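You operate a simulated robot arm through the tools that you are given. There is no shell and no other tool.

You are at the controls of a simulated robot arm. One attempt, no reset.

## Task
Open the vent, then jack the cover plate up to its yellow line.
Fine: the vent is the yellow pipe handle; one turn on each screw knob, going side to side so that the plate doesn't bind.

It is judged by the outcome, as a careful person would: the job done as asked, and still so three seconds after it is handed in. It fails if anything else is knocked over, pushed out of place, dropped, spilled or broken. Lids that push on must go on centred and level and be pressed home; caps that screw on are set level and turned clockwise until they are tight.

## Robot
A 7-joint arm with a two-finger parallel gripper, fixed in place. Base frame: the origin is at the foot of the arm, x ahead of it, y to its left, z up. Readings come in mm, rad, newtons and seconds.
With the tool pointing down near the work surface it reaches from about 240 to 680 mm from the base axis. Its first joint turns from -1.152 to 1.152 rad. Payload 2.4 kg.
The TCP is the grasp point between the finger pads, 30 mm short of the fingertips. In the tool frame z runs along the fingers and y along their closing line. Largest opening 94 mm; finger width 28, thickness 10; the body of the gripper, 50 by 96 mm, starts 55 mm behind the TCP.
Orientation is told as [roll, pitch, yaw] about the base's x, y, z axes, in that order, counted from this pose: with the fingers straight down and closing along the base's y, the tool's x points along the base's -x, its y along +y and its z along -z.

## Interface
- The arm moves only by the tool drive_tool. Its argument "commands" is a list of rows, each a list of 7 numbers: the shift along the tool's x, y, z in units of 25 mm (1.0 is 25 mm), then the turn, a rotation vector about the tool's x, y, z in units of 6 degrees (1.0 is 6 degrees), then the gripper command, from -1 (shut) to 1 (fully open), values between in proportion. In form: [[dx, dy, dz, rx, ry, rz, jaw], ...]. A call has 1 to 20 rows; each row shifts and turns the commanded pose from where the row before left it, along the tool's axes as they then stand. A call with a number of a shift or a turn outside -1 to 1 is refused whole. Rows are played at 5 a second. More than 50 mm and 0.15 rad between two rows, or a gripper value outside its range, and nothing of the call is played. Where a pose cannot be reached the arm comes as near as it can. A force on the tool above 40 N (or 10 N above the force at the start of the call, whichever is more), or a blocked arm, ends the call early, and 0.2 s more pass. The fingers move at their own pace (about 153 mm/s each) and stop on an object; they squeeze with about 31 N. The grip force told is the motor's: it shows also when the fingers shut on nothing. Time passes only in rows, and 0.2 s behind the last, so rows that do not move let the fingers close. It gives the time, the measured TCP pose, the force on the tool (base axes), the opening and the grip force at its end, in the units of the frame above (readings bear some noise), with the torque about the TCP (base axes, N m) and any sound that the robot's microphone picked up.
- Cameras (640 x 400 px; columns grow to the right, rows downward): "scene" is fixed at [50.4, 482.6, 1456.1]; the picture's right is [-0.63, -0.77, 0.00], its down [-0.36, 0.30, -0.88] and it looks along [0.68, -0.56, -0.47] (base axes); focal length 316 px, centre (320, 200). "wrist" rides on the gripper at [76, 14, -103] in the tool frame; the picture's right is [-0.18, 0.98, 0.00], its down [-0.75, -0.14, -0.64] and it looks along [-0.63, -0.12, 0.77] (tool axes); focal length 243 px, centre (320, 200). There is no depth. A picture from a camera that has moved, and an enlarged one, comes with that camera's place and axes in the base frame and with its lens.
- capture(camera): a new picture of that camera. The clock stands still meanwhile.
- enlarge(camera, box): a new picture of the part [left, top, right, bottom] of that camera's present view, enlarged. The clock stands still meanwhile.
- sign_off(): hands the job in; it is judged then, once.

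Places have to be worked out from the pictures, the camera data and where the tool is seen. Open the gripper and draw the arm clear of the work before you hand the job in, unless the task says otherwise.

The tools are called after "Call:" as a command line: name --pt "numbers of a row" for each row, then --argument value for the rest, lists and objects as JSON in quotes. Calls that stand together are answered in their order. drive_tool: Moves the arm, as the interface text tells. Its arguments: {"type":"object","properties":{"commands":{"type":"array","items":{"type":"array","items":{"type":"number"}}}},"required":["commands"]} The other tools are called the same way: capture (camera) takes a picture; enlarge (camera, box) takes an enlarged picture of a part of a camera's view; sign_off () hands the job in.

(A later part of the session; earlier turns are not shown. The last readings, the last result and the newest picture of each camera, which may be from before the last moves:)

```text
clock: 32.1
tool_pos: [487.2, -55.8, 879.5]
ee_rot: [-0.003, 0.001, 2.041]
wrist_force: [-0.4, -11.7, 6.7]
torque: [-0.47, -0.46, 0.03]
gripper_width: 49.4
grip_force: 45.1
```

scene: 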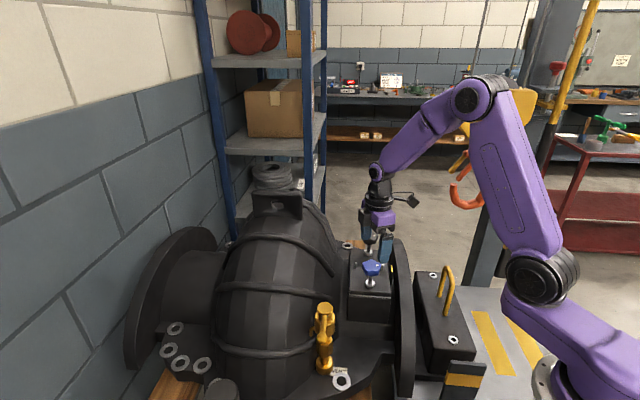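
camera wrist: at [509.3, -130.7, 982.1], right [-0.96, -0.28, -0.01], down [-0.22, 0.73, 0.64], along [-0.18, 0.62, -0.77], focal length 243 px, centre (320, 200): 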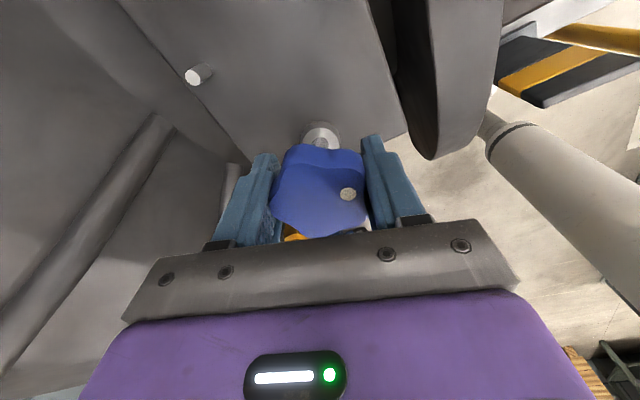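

Vertical load is nearly gone. I'll trim y slightly and try a small clockwise turn of 12°, watching forces and the plate.

Call:
drive_tool --pt "0.036 0.018 0 0 0 0 -1" --pt "0 0 0 0 0 0.5 -1" --pt "0 0 0 0 0 0.5 -1" --pt "0 0 0 0 0 0.5 -1" --pt "0 0 0 0 0 0.5 -1"

Call:
capture --camera "wrist"

```text
clock: 33.3
tool_pos: [485.6, -55.8, 880.6]
ee_rot: [0.001, -0.002, 1.829]
wrist_force: [-1.1, -10.7, -13.1]
torque: [-0.03, -0.11, 0.02]
gripper_width: 49.6
grip_force: 45.3
```

```text
taken
camera wrist: at [493.6, -133.5, 981.8], right [-1.0, -0.07, 0.0], down [-0.06, 0.76, 0.64], along [-0.05, 0.64, -0.77], focal length 243 px, centre (320, 200)
```

wrist: 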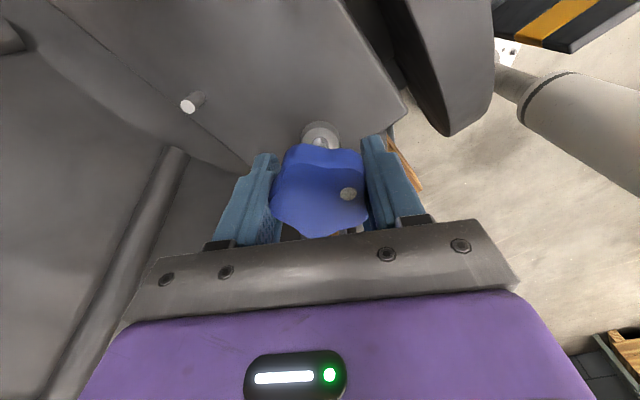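

The knob turns with the gripper (its dot stays fixed in view) and torque is tiny. The vertical force went to −13 N, so the knob is moving down as it turns. I'll check the plate in the scene view.

Call:
enlarge --camera "scene" --box '[340, 260, 400, 310]'

Call:
enlarge --camera "scene" --box '[330, 210, 430, 310]'

```text
8.00 times, centred on (370, 285) of scene
camera zoom: at [50.6, 482.3, 1456.2], right [-0.63, -0.77, 0.0], down [-0.36, 0.3, -0.88], along [0.68, -0.56, -0.47], focal length 2531 px, centre (-80, -480)
```

zoom: 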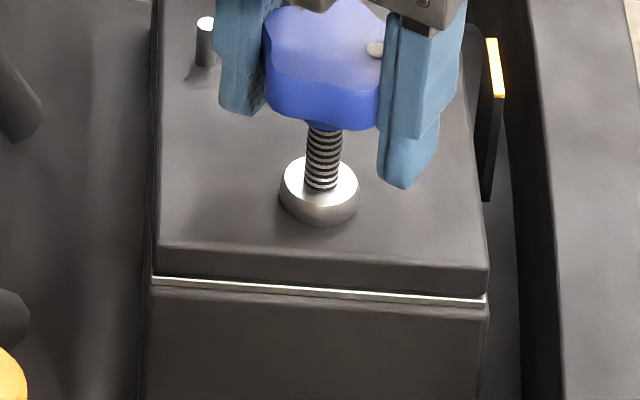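

```text
4.00 times, centred on (380, 260) of scene
camera zoom: at [50.6, 482.3, 1456.2], right [-0.63, -0.77, 0.0], down [-0.36, 0.3, -0.88], along [0.68, -0.56, -0.47], focal length 1265 px, centre (80, -40)
```

zoom: 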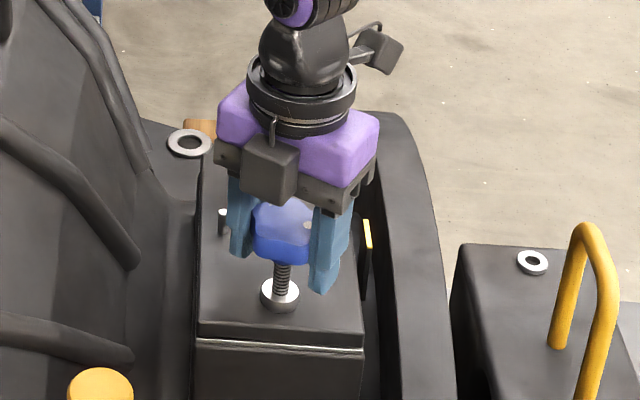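

Twelve degrees is too little to see on the plate. I'll go another 48° with a slight downward allowance and watch how the vertical force changes.

Call:
drive_tool --pt "0 0 0.01 0 0 0.8 -1" --pt "0 0 0 0 0 0.8 -1" --pt "0 0 0 0 0 0.8 -1" --pt "0 0 0 0 0 0.8 -1" --pt "0 0 0 0 0 0.8 -1" --pt "0 0 0 0 0 0.8 -1" --pt "0 0 0 0 0 0.8 -1" --pt "0 0 0 0 0 0.8 -1" --pt "0 0 0 0 0 0.8 -1" --pt "0 0 0 0 0 0.8 -1"

Call:
capture --camera "wrist"

Call:
enlarge --camera "scene" --box '[340, 260, 400, 310]'

```text
clock: 35.5
tool_pos: [486.4, -55.3, 879.4]
ee_rot: [0.001, -0.003, 0.991]
wrist_force: [-10.2, -8.6, -19.2]
torque: [0.26, -0.12, 0.02]
gripper_width: 49.5
grip_force: 45.6
```

```text
taken
camera wrist: at [434.0, -112.0, 982.0], right [-0.72, 0.69, 0.0], down [0.53, 0.55, 0.64], along [0.44, 0.46, -0.77], focal length 243 px, centre (320, 200)
```

wrist: 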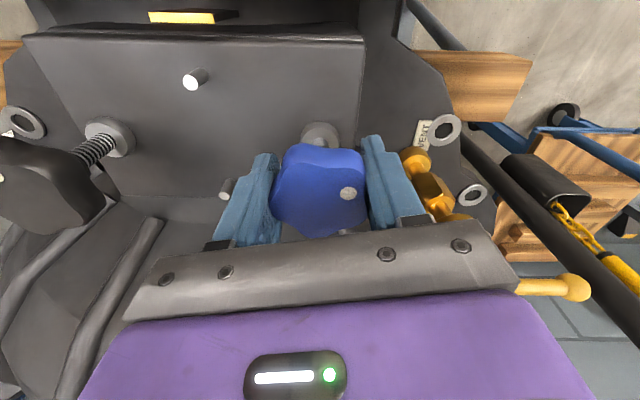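

```text
8.00 times, centred on (370, 285) of scene
camera zoom: at [50.4, 482.3, 1456.2], right [-0.63, -0.77, 0.0], down [-0.36, 0.3, -0.88], along [0.68, -0.56, -0.47], focal length 2531 px, centre (-80, -480)
```

zoom: 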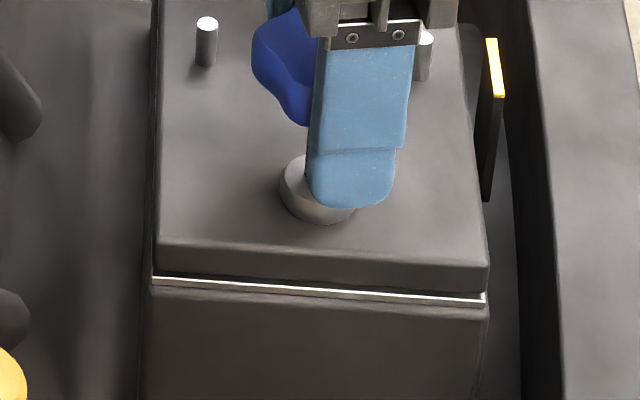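

I've turned 60° so far and the knob keeps sinking a little, roughly 3 mm per turn. I'll continue the stroke with a matching downward feed and a small sideways trim.

Call:
drive_tool --pt "0.055 0.012 0.016 0 0 0 -1" --pt "0 0 0.002 0 0 1 -1" --pt "0 0 0.002 0 0 1 -1" --pt "0 0 0.002 0 0 1 -1" --pt "0 0 0.002 0 0 1 -1" --pt "0 0 0.002 0 0 1 -1" --pt "0 0 0.002 0 0 1 -1" --pt "0 0 0.002 0 0 1 -1" --pt "0 0 0.002 0 0 1 -1" --pt "0 0 0.002 0 0 1 -1" --pt "0 0 0.002 0 0 1 -1"

Call:
capture --camera "wrist"

Call:
enlarge --camera "scene" --box '[340, 260, 400, 310]'

```text
clock: 37.9
tool_pos: [487.7, -56.4, 881.0]
ee_rot: [0.001, -0.004, -0.054]
wrist_force: [-9.9, 12.6, 28.4]
torque: [0.12, 0.03, 0.0]
gripper_width: 49.5
grip_force: 44.7
```

```text
taken
camera wrist: at [411.9, -37.4, 981.9], right [0.24, 0.97, 0.0], down [0.74, -0.18, 0.64], along [0.63, -0.15, -0.76], focal length 243 px, centre (320, 200)
```

wrist: 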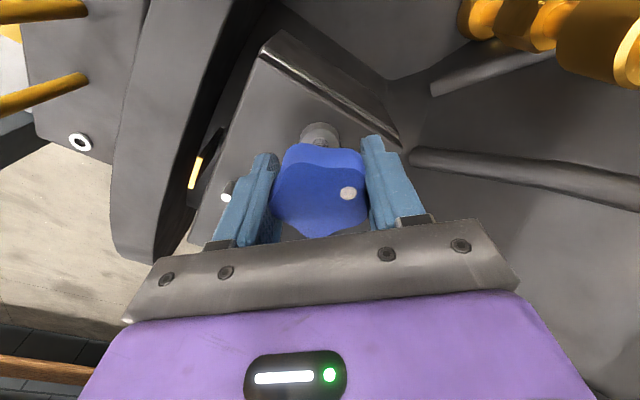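

```text
8.00 times, centred on (370, 285) of scene
camera zoom: at [49.7, 482.9, 1456.0], right [-0.63, -0.78, 0.0], down [-0.36, 0.3, -0.88], along [0.68, -0.56, -0.47], focal length 2531 px, centre (-80, -480)
```

zoom: 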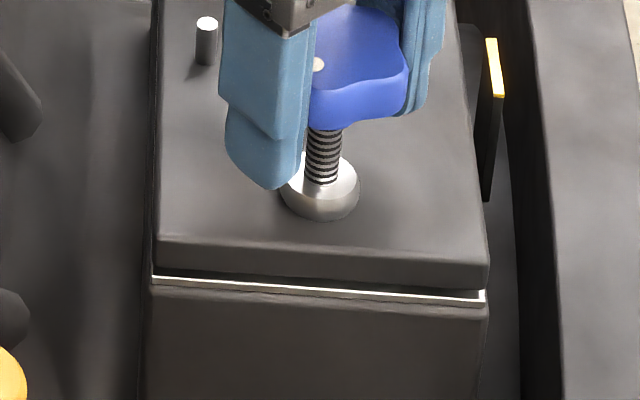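

The plate has started to rise: a dark gap now shows above the silver gasket line, so clockwise is right. The knob itself stays at about the same height, so I'll drop the downward feed, trim, and finish this 180° stroke.

Call:
drive_tool --pt "0.04 0.06 -0.025 0 0 0 -1" --pt "0 0 0 0 0 1 -1" --pt "0 0 0 0 0 1 -1" --pt "0 0 0 0 0 1 -1" --pt "0 0 0 0 0 1 -1" --pt "0 0 0 0 0 1 -1" --pt "0 0 0 0 0 1 -1" --pt "0 0 0 0 0 1 -1" --pt "0 0 0 0 0 1 -1" --pt "0 0 0 0 0 1 -1" --pt "0 0 0 0 0 1 -1" --pt "0 0 0 0 0 0 -1"

Call:
capture --camera "wrist"

Call:
enlarge --camera "scene" --box '[340, 260, 400, 310]'

```text
clock: 40.5
tool_pos: [486.3, -56.2, 880.4]
ee_rot: [0.005, -0.003, -1.102]
wrist_force: [13.8, -5.0, 3.7]
torque: [-0.92, -0.49, 0.02]
gripper_width: 49.4
grip_force: 44.6
```

```text
taken
camera wrist: at [465.5, 18.7, 982.0], right [0.96, 0.28, 0.01], down [0.21, -0.74, 0.64], along [0.18, -0.62, -0.77], focal length 243 px, centre (320, 200)
```

wrist: 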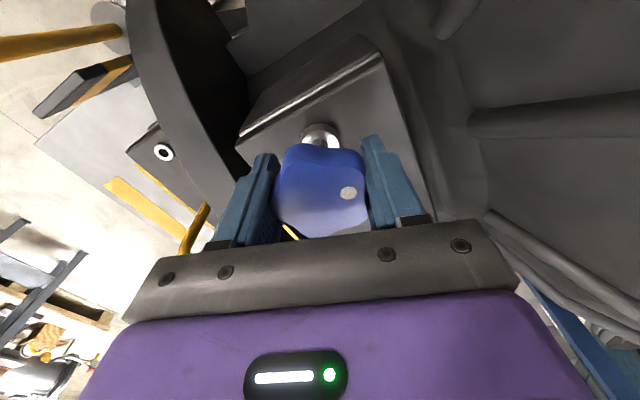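

```text
8.00 times, centred on (370, 285) of scene
camera zoom: at [50.7, 482.5, 1456.1], right [-0.63, -0.77, 0.0], down [-0.36, 0.3, -0.88], along [0.68, -0.56, -0.47], focal length 2531 px, centre (-80, -480)
```

zoom: 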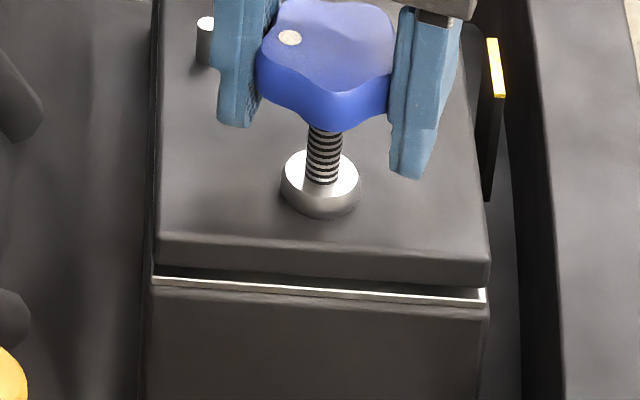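

That's half a turn on blue, and the front of the plate is up about 3 mm. To keep the plate level I'll alternate every half turn. I'll let go of blue, lift, and move over the black knob at about [588,-160], winding the wrist back.

Call:
drive_tool --pt "0 0 0 0 0 0 0.7" --pt "0 0 0 0 0 0 0.7" --pt "0 0 -0.9 0 0 0 0.7" --pt "0 0 -1 0 0 0 0.7" --pt "0 0 -1 0 0 0 0.7" --pt "0 0 -0.9 0 0 0 0.7" --pt "-0.925 0.291 0 0 0 0 0.7" --pt "-0.925 0.291 0 0 0 0 0.7" --pt "-0.925 0.291 0 0 0 0 0.7" --pt "-0.925 0.291 0 0 0 0 0.7" --pt "-0.925 0.291 0 0 0 0 0.7" --pt "-0.925 0.291 0 0 0 0 0.7" --pt "0 0 0 0 0 -1 0.7" --pt "0 0 0 0 0 -1 0.7" --pt "0 0 0 0 0 -1 0.7" --pt "0 0 0 0 0 -1 0.7" --pt "0 0 0 0 0 -1 0.7" --pt "0 0 0 0 0 -1 0.7" --pt "0 0 0 0 0 -1 0.7" --pt "0 0 0 0 0 -1 0.7"

Call:
capture --camera "scene"

Call:
enlarge --camera "scene" --box '[340, 230, 410, 310]'

```text
clock: 44.7
tool_pos: [587.0, -158.9, 974.3]
ee_rot: [0.001, -0.001, -0.26]
wrist_force: [-0.7, -0.4, 0.1]
torque: [0.03, -0.03, -0.03]
gripper_width: 79.8
grip_force: 0.0
```

```text
taken
```

scene: 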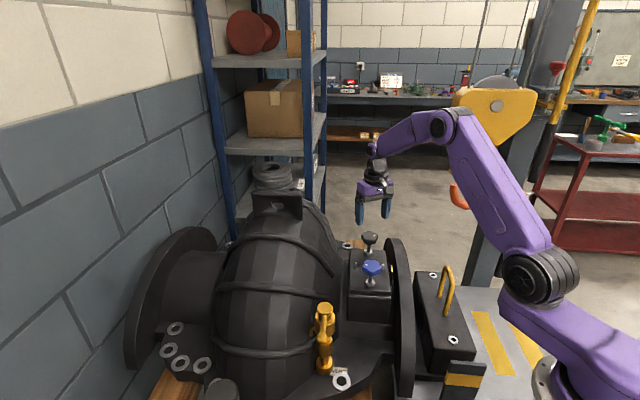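

```text
5.00 times, centred on (375, 270) of scene
camera zoom: at [50.4, 482.6, 1456.1], right [-0.63, -0.77, 0.0], down [-0.36, 0.3, -0.88], along [0.68, -0.56, -0.47], focal length 1582 px, centre (45, -150)
```

zoom: 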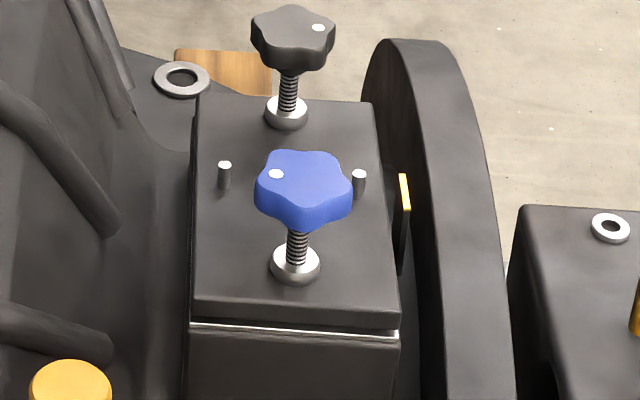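

Blue's dot is now on the opposite side, confirming exactly half a turn. I'm over the black knob, so I'll continue winding the wrist back toward 117°.

Call:
drive_tool --pt "0 0 0 0 0 -1 0.7" --pt "0 0 0 0 0 -1 0.7" --pt "0 0 0 0 0 -1 0.7" --pt "0 0 0 0 0 -1 0.7" --pt "0 0 0 0 0 -1 0.7" --pt "0 0 0 0 0 -1 0.7" --pt "0 0 0 0 0 -1 0.7" --pt "0 0 0 0 0 -1 0.7" --pt "0 0 0 0 0 -1 0.7" --pt "0 0 0 0 0 -1 0.7" --pt "0 0 0 0 0 -1 0.7" --pt "0 0 0 0 0 -1 0.7" --pt "0 0 0 0 0 -1 0.7" --pt "0 0 0 0 0 -1 0.7" --pt "0 0 0 0 0 -1 0.7" --pt "0 0 0 0 0 -1 0.7" --pt "0 0 0 0 0 -1 0.7" --pt "0 0 0 0 0 -1 0.7" --pt "0 0 0 0 0 -1 0.7" --pt "0 0 0 0 0 -1 0.7"

Call:
drive_tool --pt "0 0 0 0 0 -1 0.7" --pt "0 0 0 0 0 -0.98 0.7" --pt "0 0 0 0 0 0 0.7"

Call:
capture --camera "wrist"

Call:
enlarge --camera "scene" --box '[310, 170, 430, 290]'

```text
clock: 48.9
tool_pos: [586.6, -157.5, 975.0]
ee_rot: [-0.002, -0.003, 1.833]
wrist_force: [-0.8, 0.4, -0.1]
torque: [0.0, 0.0, 0.03]
gripper_width: 80.1
grip_force: 0.1
```

```text
clock: 49.7
tool_pos: [587.7, -157.8, 974.1]
ee_rot: [-0.003, -0.001, 2.04]
wrist_force: [-0.6, -0.5, -0.1]
torque: [0.01, 0.02, -0.04]
gripper_width: 79.7
grip_force: 0.0
```

```text
taken
camera wrist: at [609.9, -233.5, 1076.4], right [-0.96, -0.28, 0.0], down [-0.22, 0.73, 0.64], along [-0.18, 0.62, -0.77], focal length 243 px, centre (320, 200)
```

wrist: 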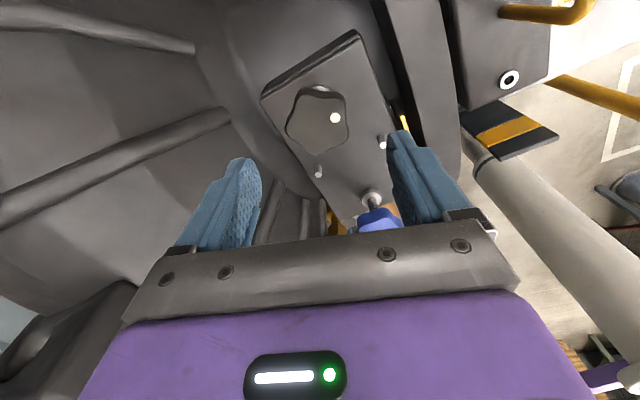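

```text
3.33 times, centred on (370, 230) of scene
camera zoom: at [50.4, 482.6, 1456.1], right [-0.63, -0.77, 0.0], down [-0.36, 0.3, -0.88], along [0.68, -0.56, -0.47], focal length 1054 px, centre (153, 100)
```

zoom: 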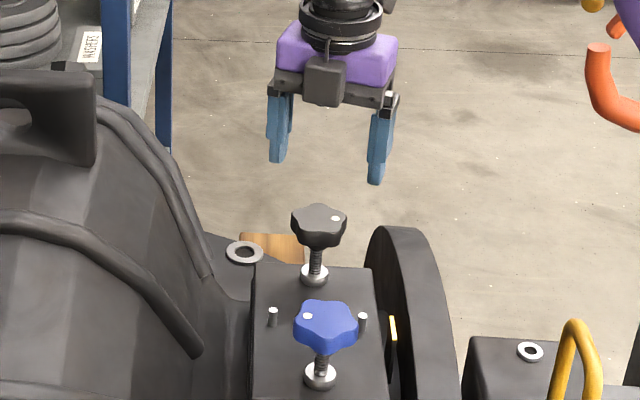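

Call:
enlarge --camera "wrist" --box '[270, 75, 370, 165]'

```text
4.44 times, centred on (320, 120) of wrist
camera zoom: at [609.9, -233.5, 1076.4], right [-0.96, -0.28, 0.0], down [-0.22, 0.73, 0.64], along [-0.18, 0.62, -0.77], focal length 1078 px, centre (320, 556)
```

zoom: 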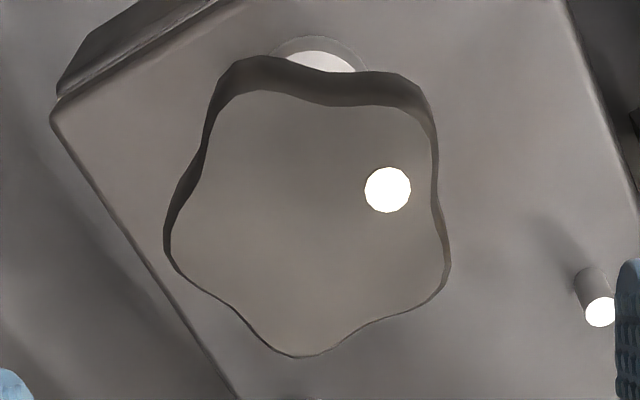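

The black knob's centre measures about [589,-160] with the same lobe phase (27°), so yaw 117° suits it too. I'll trim slightly and go down with the fingers open.

Call:
drive_tool --pt "0.054 0 0 0 0 0 0.7" --pt "0 0 0.94 0 0 0 0.7" --pt "0 0 0.94 0 0 0 0.7" --pt "0 0 0.94 0 0 0 0.7" --pt "0 0 0.94 0 0 0 0.7" --pt "0 0 0 0 0 0 0.7"

Call:
capture --camera "wrist"

Call:
enlarge --camera "scene" --box '[330, 200, 430, 300]'

```text
clock: 51.1
tool_pos: [587.7, -159.4, 880.0]
ee_rot: [-0.001, 0.001, 2.039]
wrist_force: [0.3, 0.0, 0.2]
torque: [-0.01, -0.02, -0.01]
gripper_width: 80.2
grip_force: 0.0
```

```text
taken
camera wrist: at [610.0, -234.6, 982.7], right [-0.96, -0.28, 0.0], down [-0.22, 0.74, 0.64], along [-0.18, 0.62, -0.77], focal length 243 px, centre (320, 200)
```

wrist: 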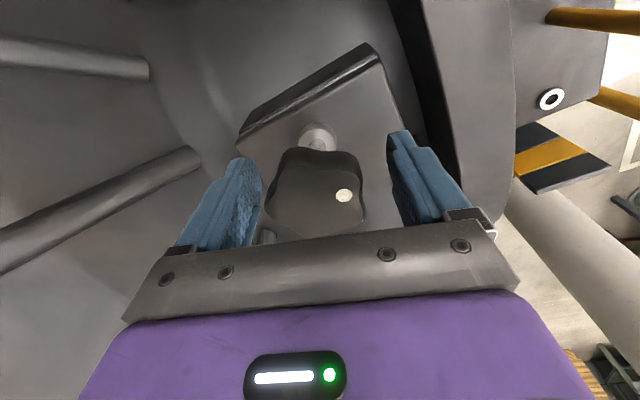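

```text
4.00 times, centred on (380, 250) of scene
camera zoom: at [50.4, 482.6, 1456.1], right [-0.63, -0.77, 0.0], down [-0.36, 0.3, -0.88], along [0.68, -0.56, -0.47], focal length 1265 px, centre (80, 0)
```

zoom: 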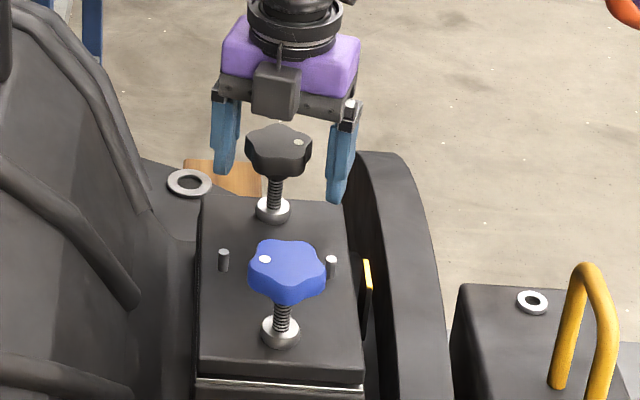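

The picture matches the one at the blue knob almost exactly. I'll make the same small centring shift and close on the black knob.

Call:
drive_tool --pt "-0.025 -0.04 0 0 0 0 0.2" --pt "0 0 0 0 0 0 -1" --pt "0 0 0 0 0 0 -1" --pt "0 0 0 0 0 0 -1"

Call:
capture --camera "wrist"

```text
clock: 52.1
tool_pos: [588.3, -157.7, 881.2]
ee_rot: [-0.003, -0.001, 2.04]
wrist_force: [5.1, 4.6, -0.5]
torque: [-0.1, -0.21, 0.0]
gripper_width: 49.8
grip_force: 44.6
```

```text
taken
camera wrist: at [611.3, -232.8, 983.0], right [-0.96, -0.28, 0.0], down [-0.22, 0.73, 0.64], along [-0.18, 0.62, -0.77], focal length 243 px, centre (320, 200)
```

wrist: 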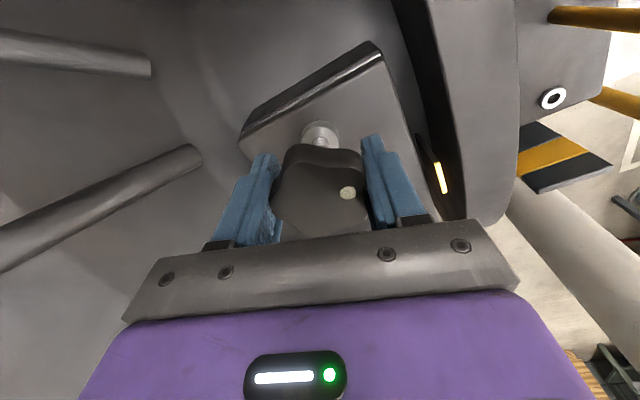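

A good, nearly load-free grip on the black knob. I'll turn clockwise 60° and check.

Call:
drive_tool --pt "-0.007 -0.025 0 0 0 0 -1" --pt "0 0 0 0 0 0.6 -1" --pt "0 0 0 0 0 0.9 -1" --pt "0 0 0 0 0 1 -1" --pt "0 0 0 0 0 1 -1" --pt "0 0 0 0 0 1 -1" --pt "0 0 0 0 0 1 -1" --pt "0 0 0 0 0 1 -1" --pt "0 0 0 0 0 1 -1" --pt "0 0 0 0 0 1 -1" --pt "0 0 0 0 0 1 -1" --pt "0 0 0 0 0 0.5 -1"

Call:
capture --camera "wrist"

Call:
enlarge --camera "scene" --box '[340, 230, 410, 310]'

```text
clock: 54.7
tool_pos: [587.1, -157.8, 882.3]
ee_rot: [-0.001, -0.003, 0.99]
wrist_force: [-9.2, 8.8, 20.4]
torque: [0.25, 0.42, 0.03]
gripper_width: 49.7
grip_force: 44.8
```

```text
taken
camera wrist: at [535.3, -214.1, 982.8], right [-0.72, 0.69, 0.0], down [0.53, 0.55, 0.64], along [0.45, 0.46, -0.77], focal length 243 px, centre (320, 200)
```

wrist: 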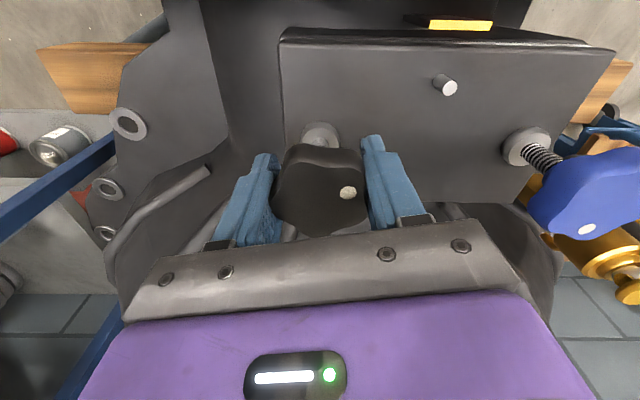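

```text
5.00 times, centred on (375, 270) of scene
camera zoom: at [49.7, 482.9, 1456.0], right [-0.63, -0.78, 0.0], down [-0.36, 0.3, -0.88], along [0.68, -0.56, -0.47], focal length 1582 px, centre (45, -150)
```

zoom: 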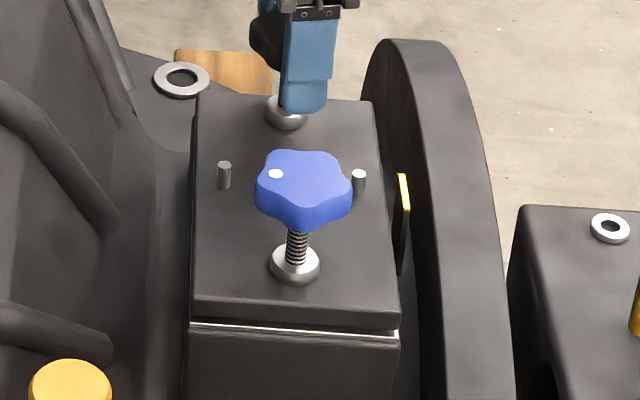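

Black is turning smoothly. I'll trim the residual forces and continue.

Call:
drive_tool --pt "-0.011 0.055 -0.02 0 0 0 -1" --pt "0 0 0 0 0 1 -1" --pt "0 0 0 0 0 1 -1" --pt "0 0 0 0 0 1 -1" --pt "0 0 0 0 0 1 -1" --pt "0 0 0 0 0 1 -1" --pt "0 0 0 0 0 1 -1" --pt "0 0 0 0 0 1 -1" --pt "0 0 0 0 0 1 -1" --pt "0 0 0 0 0 1 -1" --pt "0 0 0 0 0 1 -1"

Call:
capture --camera "wrist"

```text
clock: 57.1
tool_pos: [587.7, -157.0, 880.6]
ee_rot: [0.002, -0.003, -0.059]
wrist_force: [2.8, 2.1, -3.3]
torque: [-0.19, -0.94, 0.04]
gripper_width: 49.4
grip_force: 44.7
```

```text
taken
camera wrist: at [513.6, -139.0, 982.9], right [0.24, 0.97, 0.0], down [0.74, -0.19, 0.64], along [0.62, -0.15, -0.77], focal length 243 px, centre (320, 200)
```

wrist: 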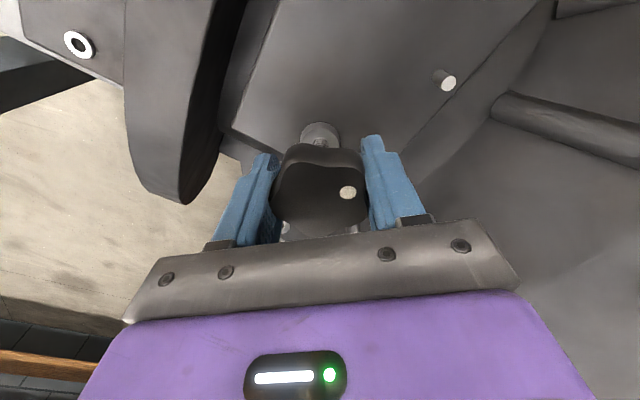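

Forces are near zero, so I'll finish the half turn on black with the last 60°.

Call:
drive_tool --pt "0 0 0 0 0 1 -1" --pt "0 0 0 0 0 1 -1" --pt "0 0 0 0 0 1 -1" --pt "0 0 0 0 0 1 -1" --pt "0 0 0 0 0 1 -1" --pt "0 0 0 0 0 1 -1" --pt "0 0 0 0 0 1 -1" --pt "0 0 0 0 0 1 -1" --pt "0 0 0 0 0 1 -1" --pt "0 0 0 0 0 1 -1" --pt "0 0 0 0 0 0 -1"

Call:
capture --camera "wrist"

Call:
enlarge --camera "scene" --box '[340, 230, 410, 310]'

Call:
enlarge --camera "scene" --box '[340, 260, 400, 310]'

```text
clock: 59.5
tool_pos: [587.4, -156.2, 879.8]
ee_rot: [0.003, 0.0, -1.106]
wrist_force: [7.9, 4.2, -6.3]
torque: [-0.7, -0.23, -0.02]
gripper_width: 49.6
grip_force: 44.8
```

```text
taken
camera wrist: at [567.5, -82.8, 983.1], right [0.96, 0.28, 0.0], down [0.21, -0.74, 0.64], along [0.18, -0.62, -0.77], focal length 243 px, centre (320, 200)
```

wrist: 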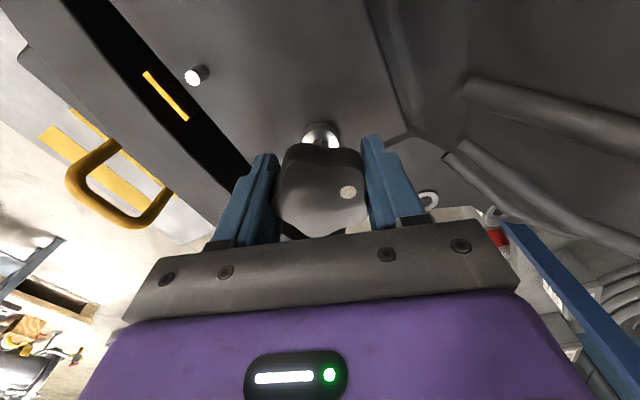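

```text
5.00 times, centred on (375, 270) of scene
camera zoom: at [50.7, 482.7, 1456.1], right [-0.63, -0.78, 0.0], down [-0.36, 0.3, -0.88], along [0.68, -0.56, -0.47], focal length 1582 px, centre (45, -150)
```

zoom: 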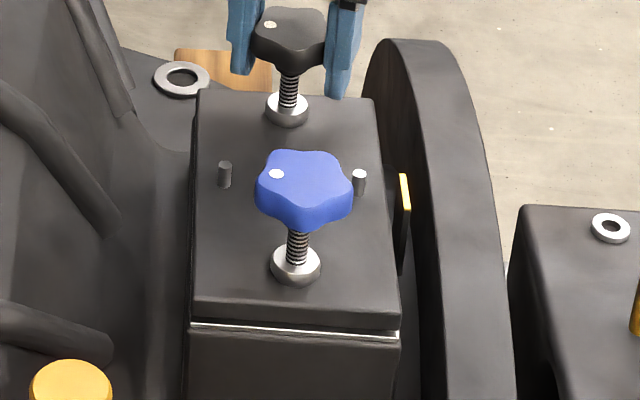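

```text
8.00 times, centred on (370, 285) of scene
camera zoom: at [50.7, 482.7, 1456.1], right [-0.63, -0.78, 0.0], down [-0.36, 0.3, -0.88], along [0.68, -0.56, -0.47], focal length 2531 px, centre (-80, -480)
```

zoom: 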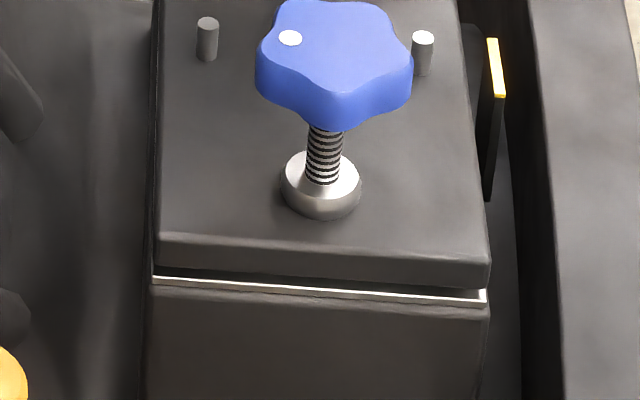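

Both knobs have now had half a turn, the rear of the plate has come up too, and it looks level. I'll go back to blue for its second half turn: release, lift, move, and wind the wrist back.

Call:
drive_tool --pt "0 0 0 0 0 0 0.7" --pt "0 0 0 0 0 0 0.7" --pt "0 0 -0.9 0 0 0 0.7" --pt "0 0 -1 0 0 0 0.7" --pt "0 0 -1 0 0 0 0.7" --pt "0 0 -0.9 0 0 0 0.7" --pt "0.905 -0.298 0 0 0 0 0.7" --pt "0.905 -0.298 0 0 0 0 0.7" --pt "0.905 -0.298 0 0 0 0 0.7" --pt "0.905 -0.298 0 0 0 0 0.7" --pt "0.905 -0.298 0 0 0 0 0.7" --pt "0.905 -0.298 0 0 0 0 0.7" --pt "0 0 0 0 0 -1 0.7" --pt "0 0 0 0 0 -1 0.7" --pt "0 0 0 0 0 -1 0.7" --pt "0 0 0 0 0 -1 0.7" --pt "0 0 0 0 0 -1 0.7" --pt "0 0 0 0 0 -1 0.7" --pt "0 0 0 0 0 -1 0.7" --pt "0 0 0 0 0 -1 0.7"

Call:
drive_tool --pt "0 0 0 0 0 -1 0.7" --pt "0 0 0 0 0 -1 0.7" --pt "0 0 0 0 0 -1 0.7" --pt "0 0 0 0 0 -1 0.7" --pt "0 0 0 0 0 -1 0.7" --pt "0 0 0 0 0 -1 0.7" --pt "0 0 0 0 0 -1 0.7" --pt "0 0 0 0 0 -1 0.7" --pt "0 0 0 0 0 -1 0.7" --pt "0 0 0 0 0 -1 0.7" --pt "0 0 0 0 0 -1 0.7" --pt "0 0 0 0 0 -1 0.7" --pt "0 0 0 0 0 -1 0.7" --pt "0 0 0 0 0 -1 0.7" --pt "0 0 0 0 0 -1 0.7" --pt "0 0 0 0 0 -1 0.7" --pt "0 0 0 0 0 -1 0.7" --pt "0 0 0 0 0 -1 0.7" --pt "0 0 0 0 0 -1 0.7" --pt "0 0 0 0 0 -1 0.7"

Call:
drive_tool --pt "0 0 0 0 0 -1 0.7" --pt "0 0 0 0 0 -1 0.7" --pt "0 0 0 0 0 0 0.7"

Call:
capture --camera "wrist"

Call:
enlarge --camera "scene" --box '[330, 210, 430, 310]'

```text
clock: 63.7
tool_pos: [488.1, -55.5, 975.8]
ee_rot: [0.001, 0.0, -0.263]
wrist_force: [-0.9, 0.2, 0.1]
torque: [0.03, -0.04, -0.02]
gripper_width: 79.7
grip_force: 0.0
```

```text
clock: 67.9
tool_pos: [486.6, -56.1, 976.7]
ee_rot: [-0.003, -0.001, 1.829]
wrist_force: [0.8, -0.3, -0.8]
torque: [0.02, 0.0, 0.03]
gripper_width: 80.1
grip_force: 0.0
```

```text
clock: 68.7
tool_pos: [486.7, -56.2, 976.2]
ee_rot: [-0.002, 0.0, 2.041]
wrist_force: [0.4, 0.0, -1.0]
torque: [-0.02, 0.0, -0.01]
gripper_width: 80.0
grip_force: 0.1
```

```text
taken
camera wrist: at [509.3, -131.4, 1078.1], right [-0.96, -0.28, 0.0], down [-0.22, 0.73, 0.64], along [-0.18, 0.62, -0.77], focal length 243 px, centre (320, 200)
```

wrist: 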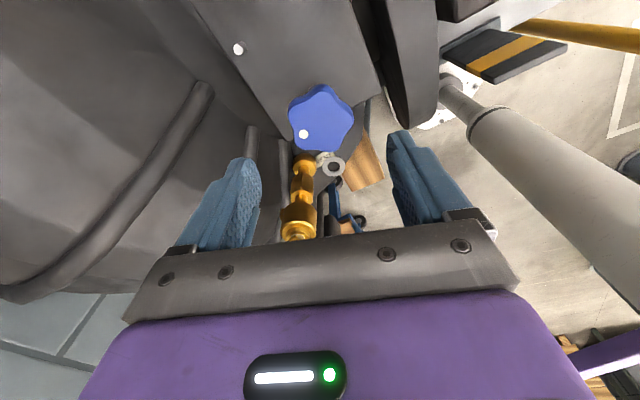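

```text
4.00 times, centred on (380, 260) of scene
camera zoom: at [50.4, 482.6, 1456.1], right [-0.63, -0.77, 0.0], down [-0.36, 0.3, -0.88], along [0.68, -0.56, -0.47], focal length 1265 px, centre (80, -40)
```

zoom: 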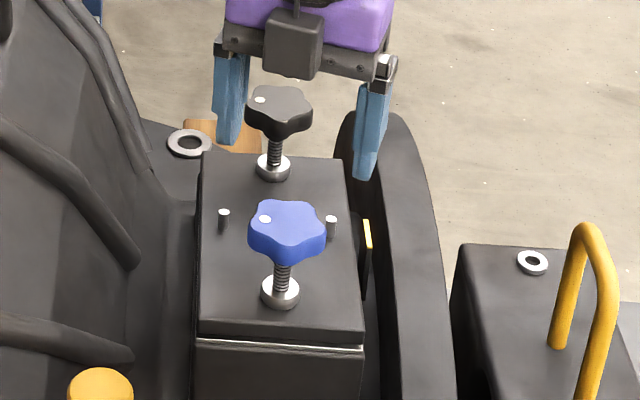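

Positioned over blue at [486.7,-56.2], with both knob dots matching. I'll go down to z≈880 and close.

Call:
drive_tool --pt "0 0 0.96 0 0 0 0.7" --pt "0 0 0.96 0 0 0 0.7" --pt "0 0 0.96 0 0 0 0.7" --pt "0 0 0.96 0 0 0 0.7" --pt "0 0 0 0 0 0 0.2" --pt "0 0 0 0 0 0 -1" --pt "0 0 0 0 0 0 -1" --pt "0 0 0 0 0 0 -1"

Call:
capture --camera "wrist"

```text
clock: 70.5
tool_pos: [487.6, -55.7, 879.6]
ee_rot: [0.001, -0.001, 2.039]
wrist_force: [-7.4, 2.0, -6.1]
torque: [0.03, -0.06, 0.0]
gripper_width: 50.0
grip_force: 45.4
```

```text
taken
camera wrist: at [509.8, -130.8, 981.4], right [-0.96, -0.28, 0.0], down [-0.21, 0.73, 0.64], along [-0.18, 0.62, -0.77], focal length 243 px, centre (320, 200)
```

wrist: 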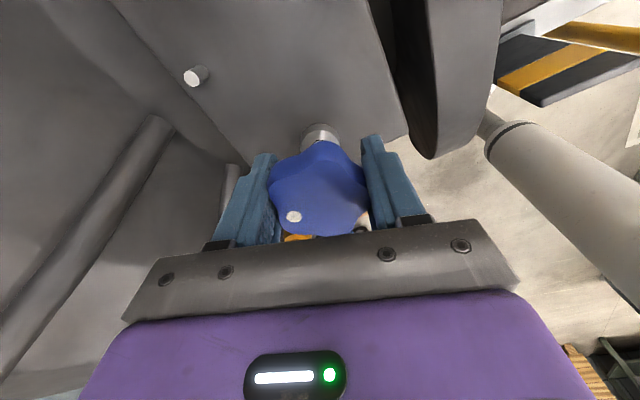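

Good grip with low forces. I'll turn blue clockwise through the first 90° of this half turn.

Call:
drive_tool --pt "-0.013 0.025 0 0 0 0.5 -1" --pt "0 0 0 0 0 1 -1" --pt "0 0 0 0 0 1 -1" --pt "0 0 0 0 0 1 -1" --pt "0 0 0 0 0 1 -1" --pt "0 0 0 0 0 1 -1" --pt "0 0 0 0 0 1 -1" --pt "0 0 0 0 0 1 -1" --pt "0 0 0 0 0 1 -1" --pt "0 0 0 0 0 1 -1" --pt "0 0 0 0 0 1 -1" --pt "0 0 0 0 0 1 -1" --pt "0 0 0 0 0 1 -1" --pt "0 0 0 0 0 1 -1" --pt "0 0 0 0 0 1 -1" --pt "0 0 0 0 0 0.5 -1"

Call:
capture --camera "wrist"

```text
clock: 73.9
tool_pos: [486.5, -55.4, 879.2]
ee_rot: [0.002, 0.001, 0.467]
wrist_force: [-0.3, 10.7, -29.7]
torque: [-0.12, 0.33, 0.07]
gripper_width: 49.7
grip_force: 45.0
```

```text
taken
camera wrist: at [412.9, -77.6, 981.8], right [-0.28, 0.96, 0.0], down [0.74, 0.21, 0.64], along [0.62, 0.18, -0.77], focal length 243 px, centre (320, 200)
```

wrist: 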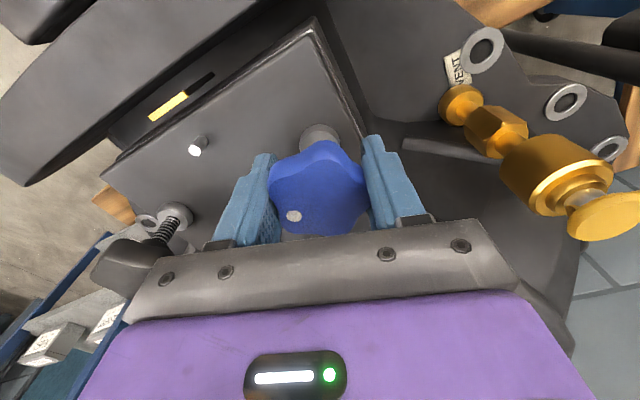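

The vertical force has built to −30 N, meaning the knob has sunk a bit. I'll follow it down about 0.6 mm and finish the half turn.

Call:
drive_tool --pt "-0.03 0.03 0.025 0 0 0 -1" --pt "0 0 0 0 0 1 -1" --pt "0 0 0 0 0 1 -1" --pt "0 0 0 0 0 1 -1" --pt "0 0 0 0 0 1 -1" --pt "0 0 0 0 0 1 -1" --pt "0 0 0 0 0 1 -1" --pt "0 0 0 0 0 1 -1"

```text
clock: 75.7
tool_pos: [485.1, -56.1, 879.3]
ee_rot: [0.003, -0.003, -0.267]
wrist_force: [-13.1, 1.7, 1.2]
torque: [-0.23, -0.47, 0.07]
gripper_width: 49.6
grip_force: 45.1
```

Call:
drive_tool --pt "0.046 -0.013 0 0 0 0 -1" --pt "0 0 0 0 0 1 -1" --pt "0 0 0 0 0 1 -1" --pt "0 0 0 0 0 1 -1" --pt "0 0 0 0 0 1 -1" --pt "0 0 0 0 0 1 -1" --pt "0 0 0 0 0 1 -1" --pt "0 0 0 0 0 1 -1" --pt "0 0 0 0 0 1 -1" --pt "0 0 0 0 0 0 -1"

Call:
enlarge --camera "scene" --box '[340, 230, 410, 310]'

Call:
enlarge --camera "scene" --box '[340, 260, 400, 310]'

```text
clock: 77.9
tool_pos: [485.9, -55.8, 880.1]
ee_rot: [0.004, -0.001, -1.105]
wrist_force: [3.0, -0.6, 10.0]
torque: [-0.78, -0.04, -0.03]
gripper_width: 49.6
grip_force: 44.7
```

```text
5.00 times, centred on (375, 270) of scene
camera zoom: at [50.3, 482.6, 1456.1], right [-0.63, -0.77, 0.0], down [-0.36, 0.3, -0.88], along [0.68, -0.56, -0.47], focal length 1582 px, centre (45, -150)
```

zoom: 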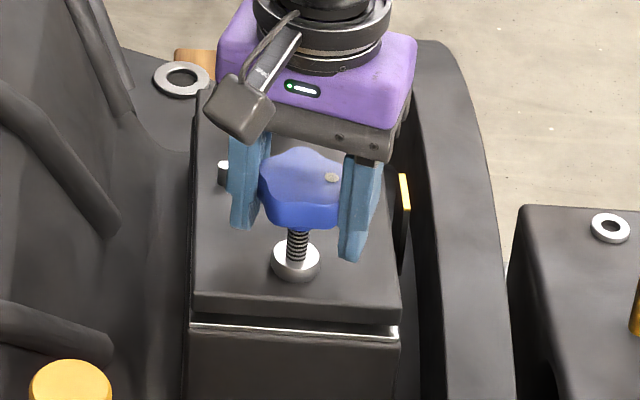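

```text
8.00 times, centred on (370, 285) of scene
camera zoom: at [50.3, 482.6, 1456.1], right [-0.63, -0.77, 0.0], down [-0.36, 0.3, -0.88], along [0.68, -0.56, -0.47], focal length 2531 px, centre (-80, -480)
```

zoom: 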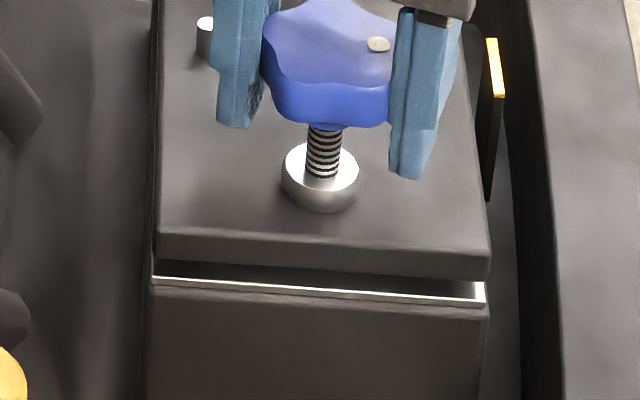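

Blue has now done one full turn, with its dot back at its starting side. Now the second half turn on black: release, lift, traverse, wind back.

Call:
drive_tool --pt "0 0 0 0 0 0 0.7" --pt "0 0 0 0 0 0 0.7" --pt "0 0 -0.9 0 0 0 0.7" --pt "0 0 -1 0 0 0 0.7" --pt "0 0 -1 0 0 0 0.7" --pt "0 0 -0.9 0 0 0 0.7" --pt "-0.9086 0.2995 0 0 0 0 0.7" --pt "-0.9086 0.2995 0 0 0 0 0.7" --pt "-0.9086 0.2995 0 0 0 0 0.7" --pt "-0.9086 0.2995 0 0 0 0 0.7" --pt "-0.9086 0.2995 0 0 0 0 0.7" --pt "-0.9086 0.2995 0 0 0 0 0.7" --pt "0 0 0 0 0 -1 0.7" --pt "0 0 0 0 0 -1 0.7" --pt "0 0 0 0 0 -1 0.7" --pt "0 0 0 0 0 -1 0.7" --pt "0 0 0 0 0 -1 0.7" --pt "0 0 0 0 0 -1 0.7" --pt "0 0 0 0 0 -1 0.7" --pt "0 0 0 0 0 -1 0.7"

Call:
drive_tool --pt "0 0 0 0 0 -1 0.7" --pt "0 0 0 0 0 -1 0.7" --pt "0 0 0 0 0 -1 0.7" --pt "0 0 0 0 0 -1 0.7" --pt "0 0 0 0 0 -1 0.7" --pt "0 0 0 0 0 -1 0.7" --pt "0 0 0 0 0 -1 0.7" --pt "0 0 0 0 0 -1 0.7" --pt "0 0 0 0 0 -1 0.7" --pt "0 0 0 0 0 -1 0.7" --pt "0 0 0 0 0 -1 0.7" --pt "0 0 0 0 0 -1 0.7" --pt "0 0 0 0 0 -1 0.7" --pt "0 0 0 0 0 -1 0.7" --pt "0 0 0 0 0 -1 0.7" --pt "0 0 0 0 0 -1 0.7" --pt "0 0 0 0 0 -1 0.7" --pt "0 0 0 0 0 -1 0.7" --pt "0 0 0 0 0 -1 0.7" --pt "0 0 0 0 0 -1 0.7"

Call:
drive_tool --pt "0 0 0 0 0 -1 0.7" --pt "0 0 0 0 0 -1 0.7" --pt "0 0 0 0 0 0 0.7"

Call:
capture --camera "wrist"

Call:
enlarge --camera "scene" --box '[340, 230, 410, 310]'

```text
clock: 82.1
tool_pos: [586.6, -154.9, 975.5]
ee_rot: [0.002, -0.001, -0.263]
wrist_force: [0.4, 0.5, -0.3]
torque: [0.0, 0.0, 0.05]
gripper_width: 80.0
grip_force: 0.0
```

```text
clock: 86.3
tool_pos: [586.6, -156.2, 974.9]
ee_rot: [-0.001, -0.001, 1.831]
wrist_force: [-0.7, 1.1, -0.2]
torque: [-0.01, 0.0, -0.01]
gripper_width: 79.7
grip_force: 0.1
```

```text
clock: 87.1
tool_pos: [586.7, -156.4, 974.3]
ee_rot: [-0.003, -0.001, 2.041]
wrist_force: [0.0, 1.1, 0.3]
torque: [0.03, 0.04, -0.01]
gripper_width: 80.0
grip_force: 0.0
```

```text
taken
camera wrist: at [609.7, -231.3, 1076.3], right [-0.96, -0.28, 0.0], down [-0.22, 0.73, 0.64], along [-0.18, 0.62, -0.77], focal length 243 px, centre (320, 200)
```

wrist: 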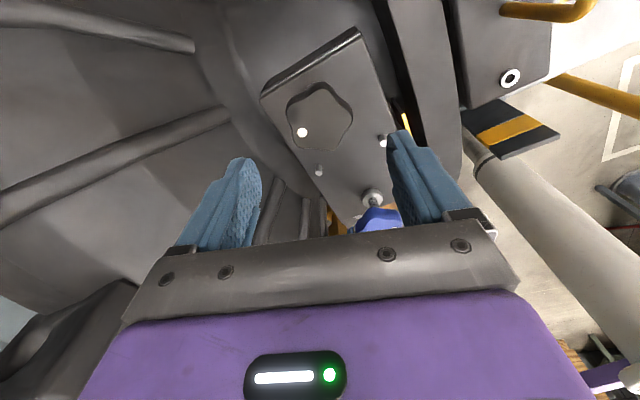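

```text
5.00 times, centred on (375, 270) of scene
camera zoom: at [50.4, 482.6, 1456.1], right [-0.63, -0.77, 0.0], down [-0.36, 0.3, -0.88], along [0.68, -0.56, -0.47], focal length 1582 px, centre (45, -150)
```

zoom: 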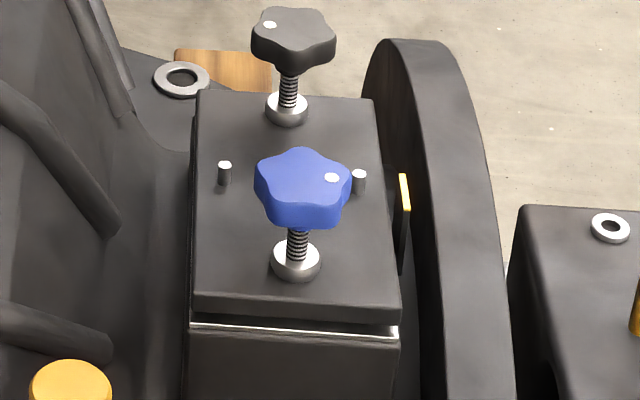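

I'm about 1 mm off black's grip centre, so I'll trim that, go down and close.

Call:
drive_tool --pt "0.05 -0.018 0 0 0 0 0.7" --pt "0 0 0.945 0 0 0 0.7" --pt "0 0 0.945 0 0 0 0.7" --pt "0 0 0.945 0 0 0 0.7" --pt "0 0 0.945 0 0 0 0.7" --pt "0 0 0 0 0 0 0.2" --pt "0 0 0 0 0 0 -1" --pt "0 0 0 0 0 0 -1" --pt "0 0 0 0 0 0 -1"

Call:
capture --camera "wrist"

```text
clock: 89.1
tool_pos: [587.8, -156.9, 880.2]
ee_rot: [-0.003, 0.0, 2.04]
wrist_force: [8.3, 0.4, -10.1]
torque: [-0.27, -0.53, -0.02]
gripper_width: 49.9
grip_force: 45.3
```

```text
taken
camera wrist: at [610.9, -232.1, 982.0], right [-0.96, -0.28, 0.0], down [-0.22, 0.74, 0.64], along [-0.18, 0.62, -0.77], focal length 243 px, centre (320, 200)
```

wrist: 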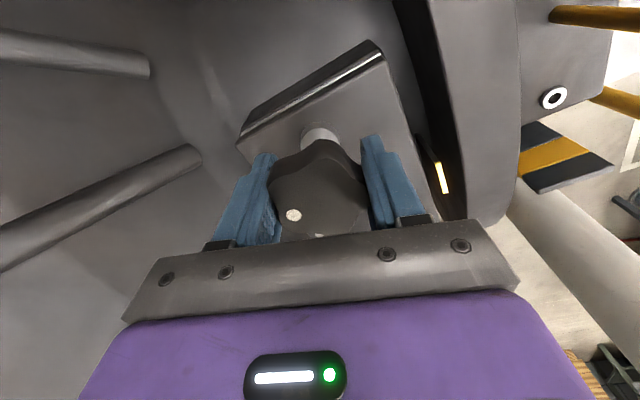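

Gripped. Small trim, then clockwise about 66°.

Call:
drive_tool --pt "0.0145 -0.0285 0.008 0 0 0 -1" --pt "0 0 0 0 0 1 -1" --pt "0 0 0 0 0 1 -1" --pt "0 0 0 0 0 1 -1" --pt "0 0 0 0 0 1 -1" --pt "0 0 0 0 0 1 -1" --pt "0 0 0 0 0 1 -1" --pt "0 0 0 0 0 1 -1" --pt "0 0 0 0 0 1 -1" --pt "0 0 0 0 0 1 -1" --pt "0 0 0 0 0 1 -1" --pt "0 0 0 0 0 1 -1"

```text
clock: 91.7
tool_pos: [588.7, -157.9, 879.5]
ee_rot: [0.002, -0.004, 0.886]
wrist_force: [-6.9, 6.0, 3.6]
torque: [0.33, 0.07, 0.03]
gripper_width: 49.4
grip_force: 44.9
```

Call:
drive_tool --pt "0 0.037 0 0 0 0 -1" --pt "0 0 0 0 0 1 -1" --pt "0 0 0 0 0 1 -1" --pt "0 0 0 0 0 1 -1" --pt "0 0 0 0 0 1 -1" --pt "0 0 0 0 0 1 -1" --pt "0 0 0 0 0 1 -1" --pt "0 0 0 0 0 1 -1" --pt "0 0 0 0 0 1 -1" --pt "0 0 0 0 0 1 -1" --pt "0 0 0 0 0 1 -1"

Call:
enlarge --camera "scene" --box '[340, 230, 410, 310]'

```text
clock: 94.1
tool_pos: [588.3, -157.7, 879.8]
ee_rot: [0.002, -0.002, -0.163]
wrist_force: [3.0, -1.0, 0.5]
torque: [-0.25, -0.52, 0.02]
gripper_width: 49.7
grip_force: 44.8
```

```text
5.00 times, centred on (375, 270) of scene
camera zoom: at [50.5, 482.5, 1456.1], right [-0.63, -0.77, 0.0], down [-0.36, 0.3, -0.88], along [0.68, -0.56, -0.47], focal length 1582 px, centre (45, -150)
```

zoom: 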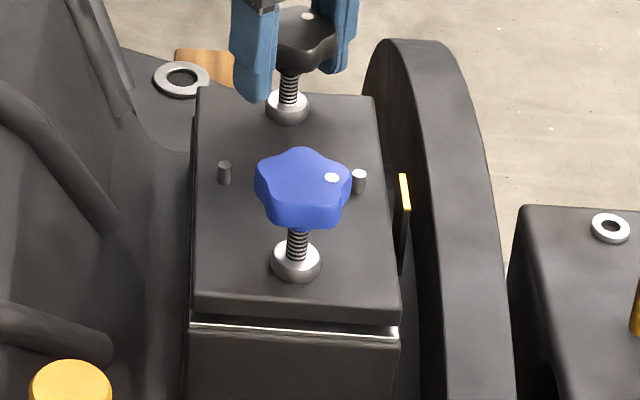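

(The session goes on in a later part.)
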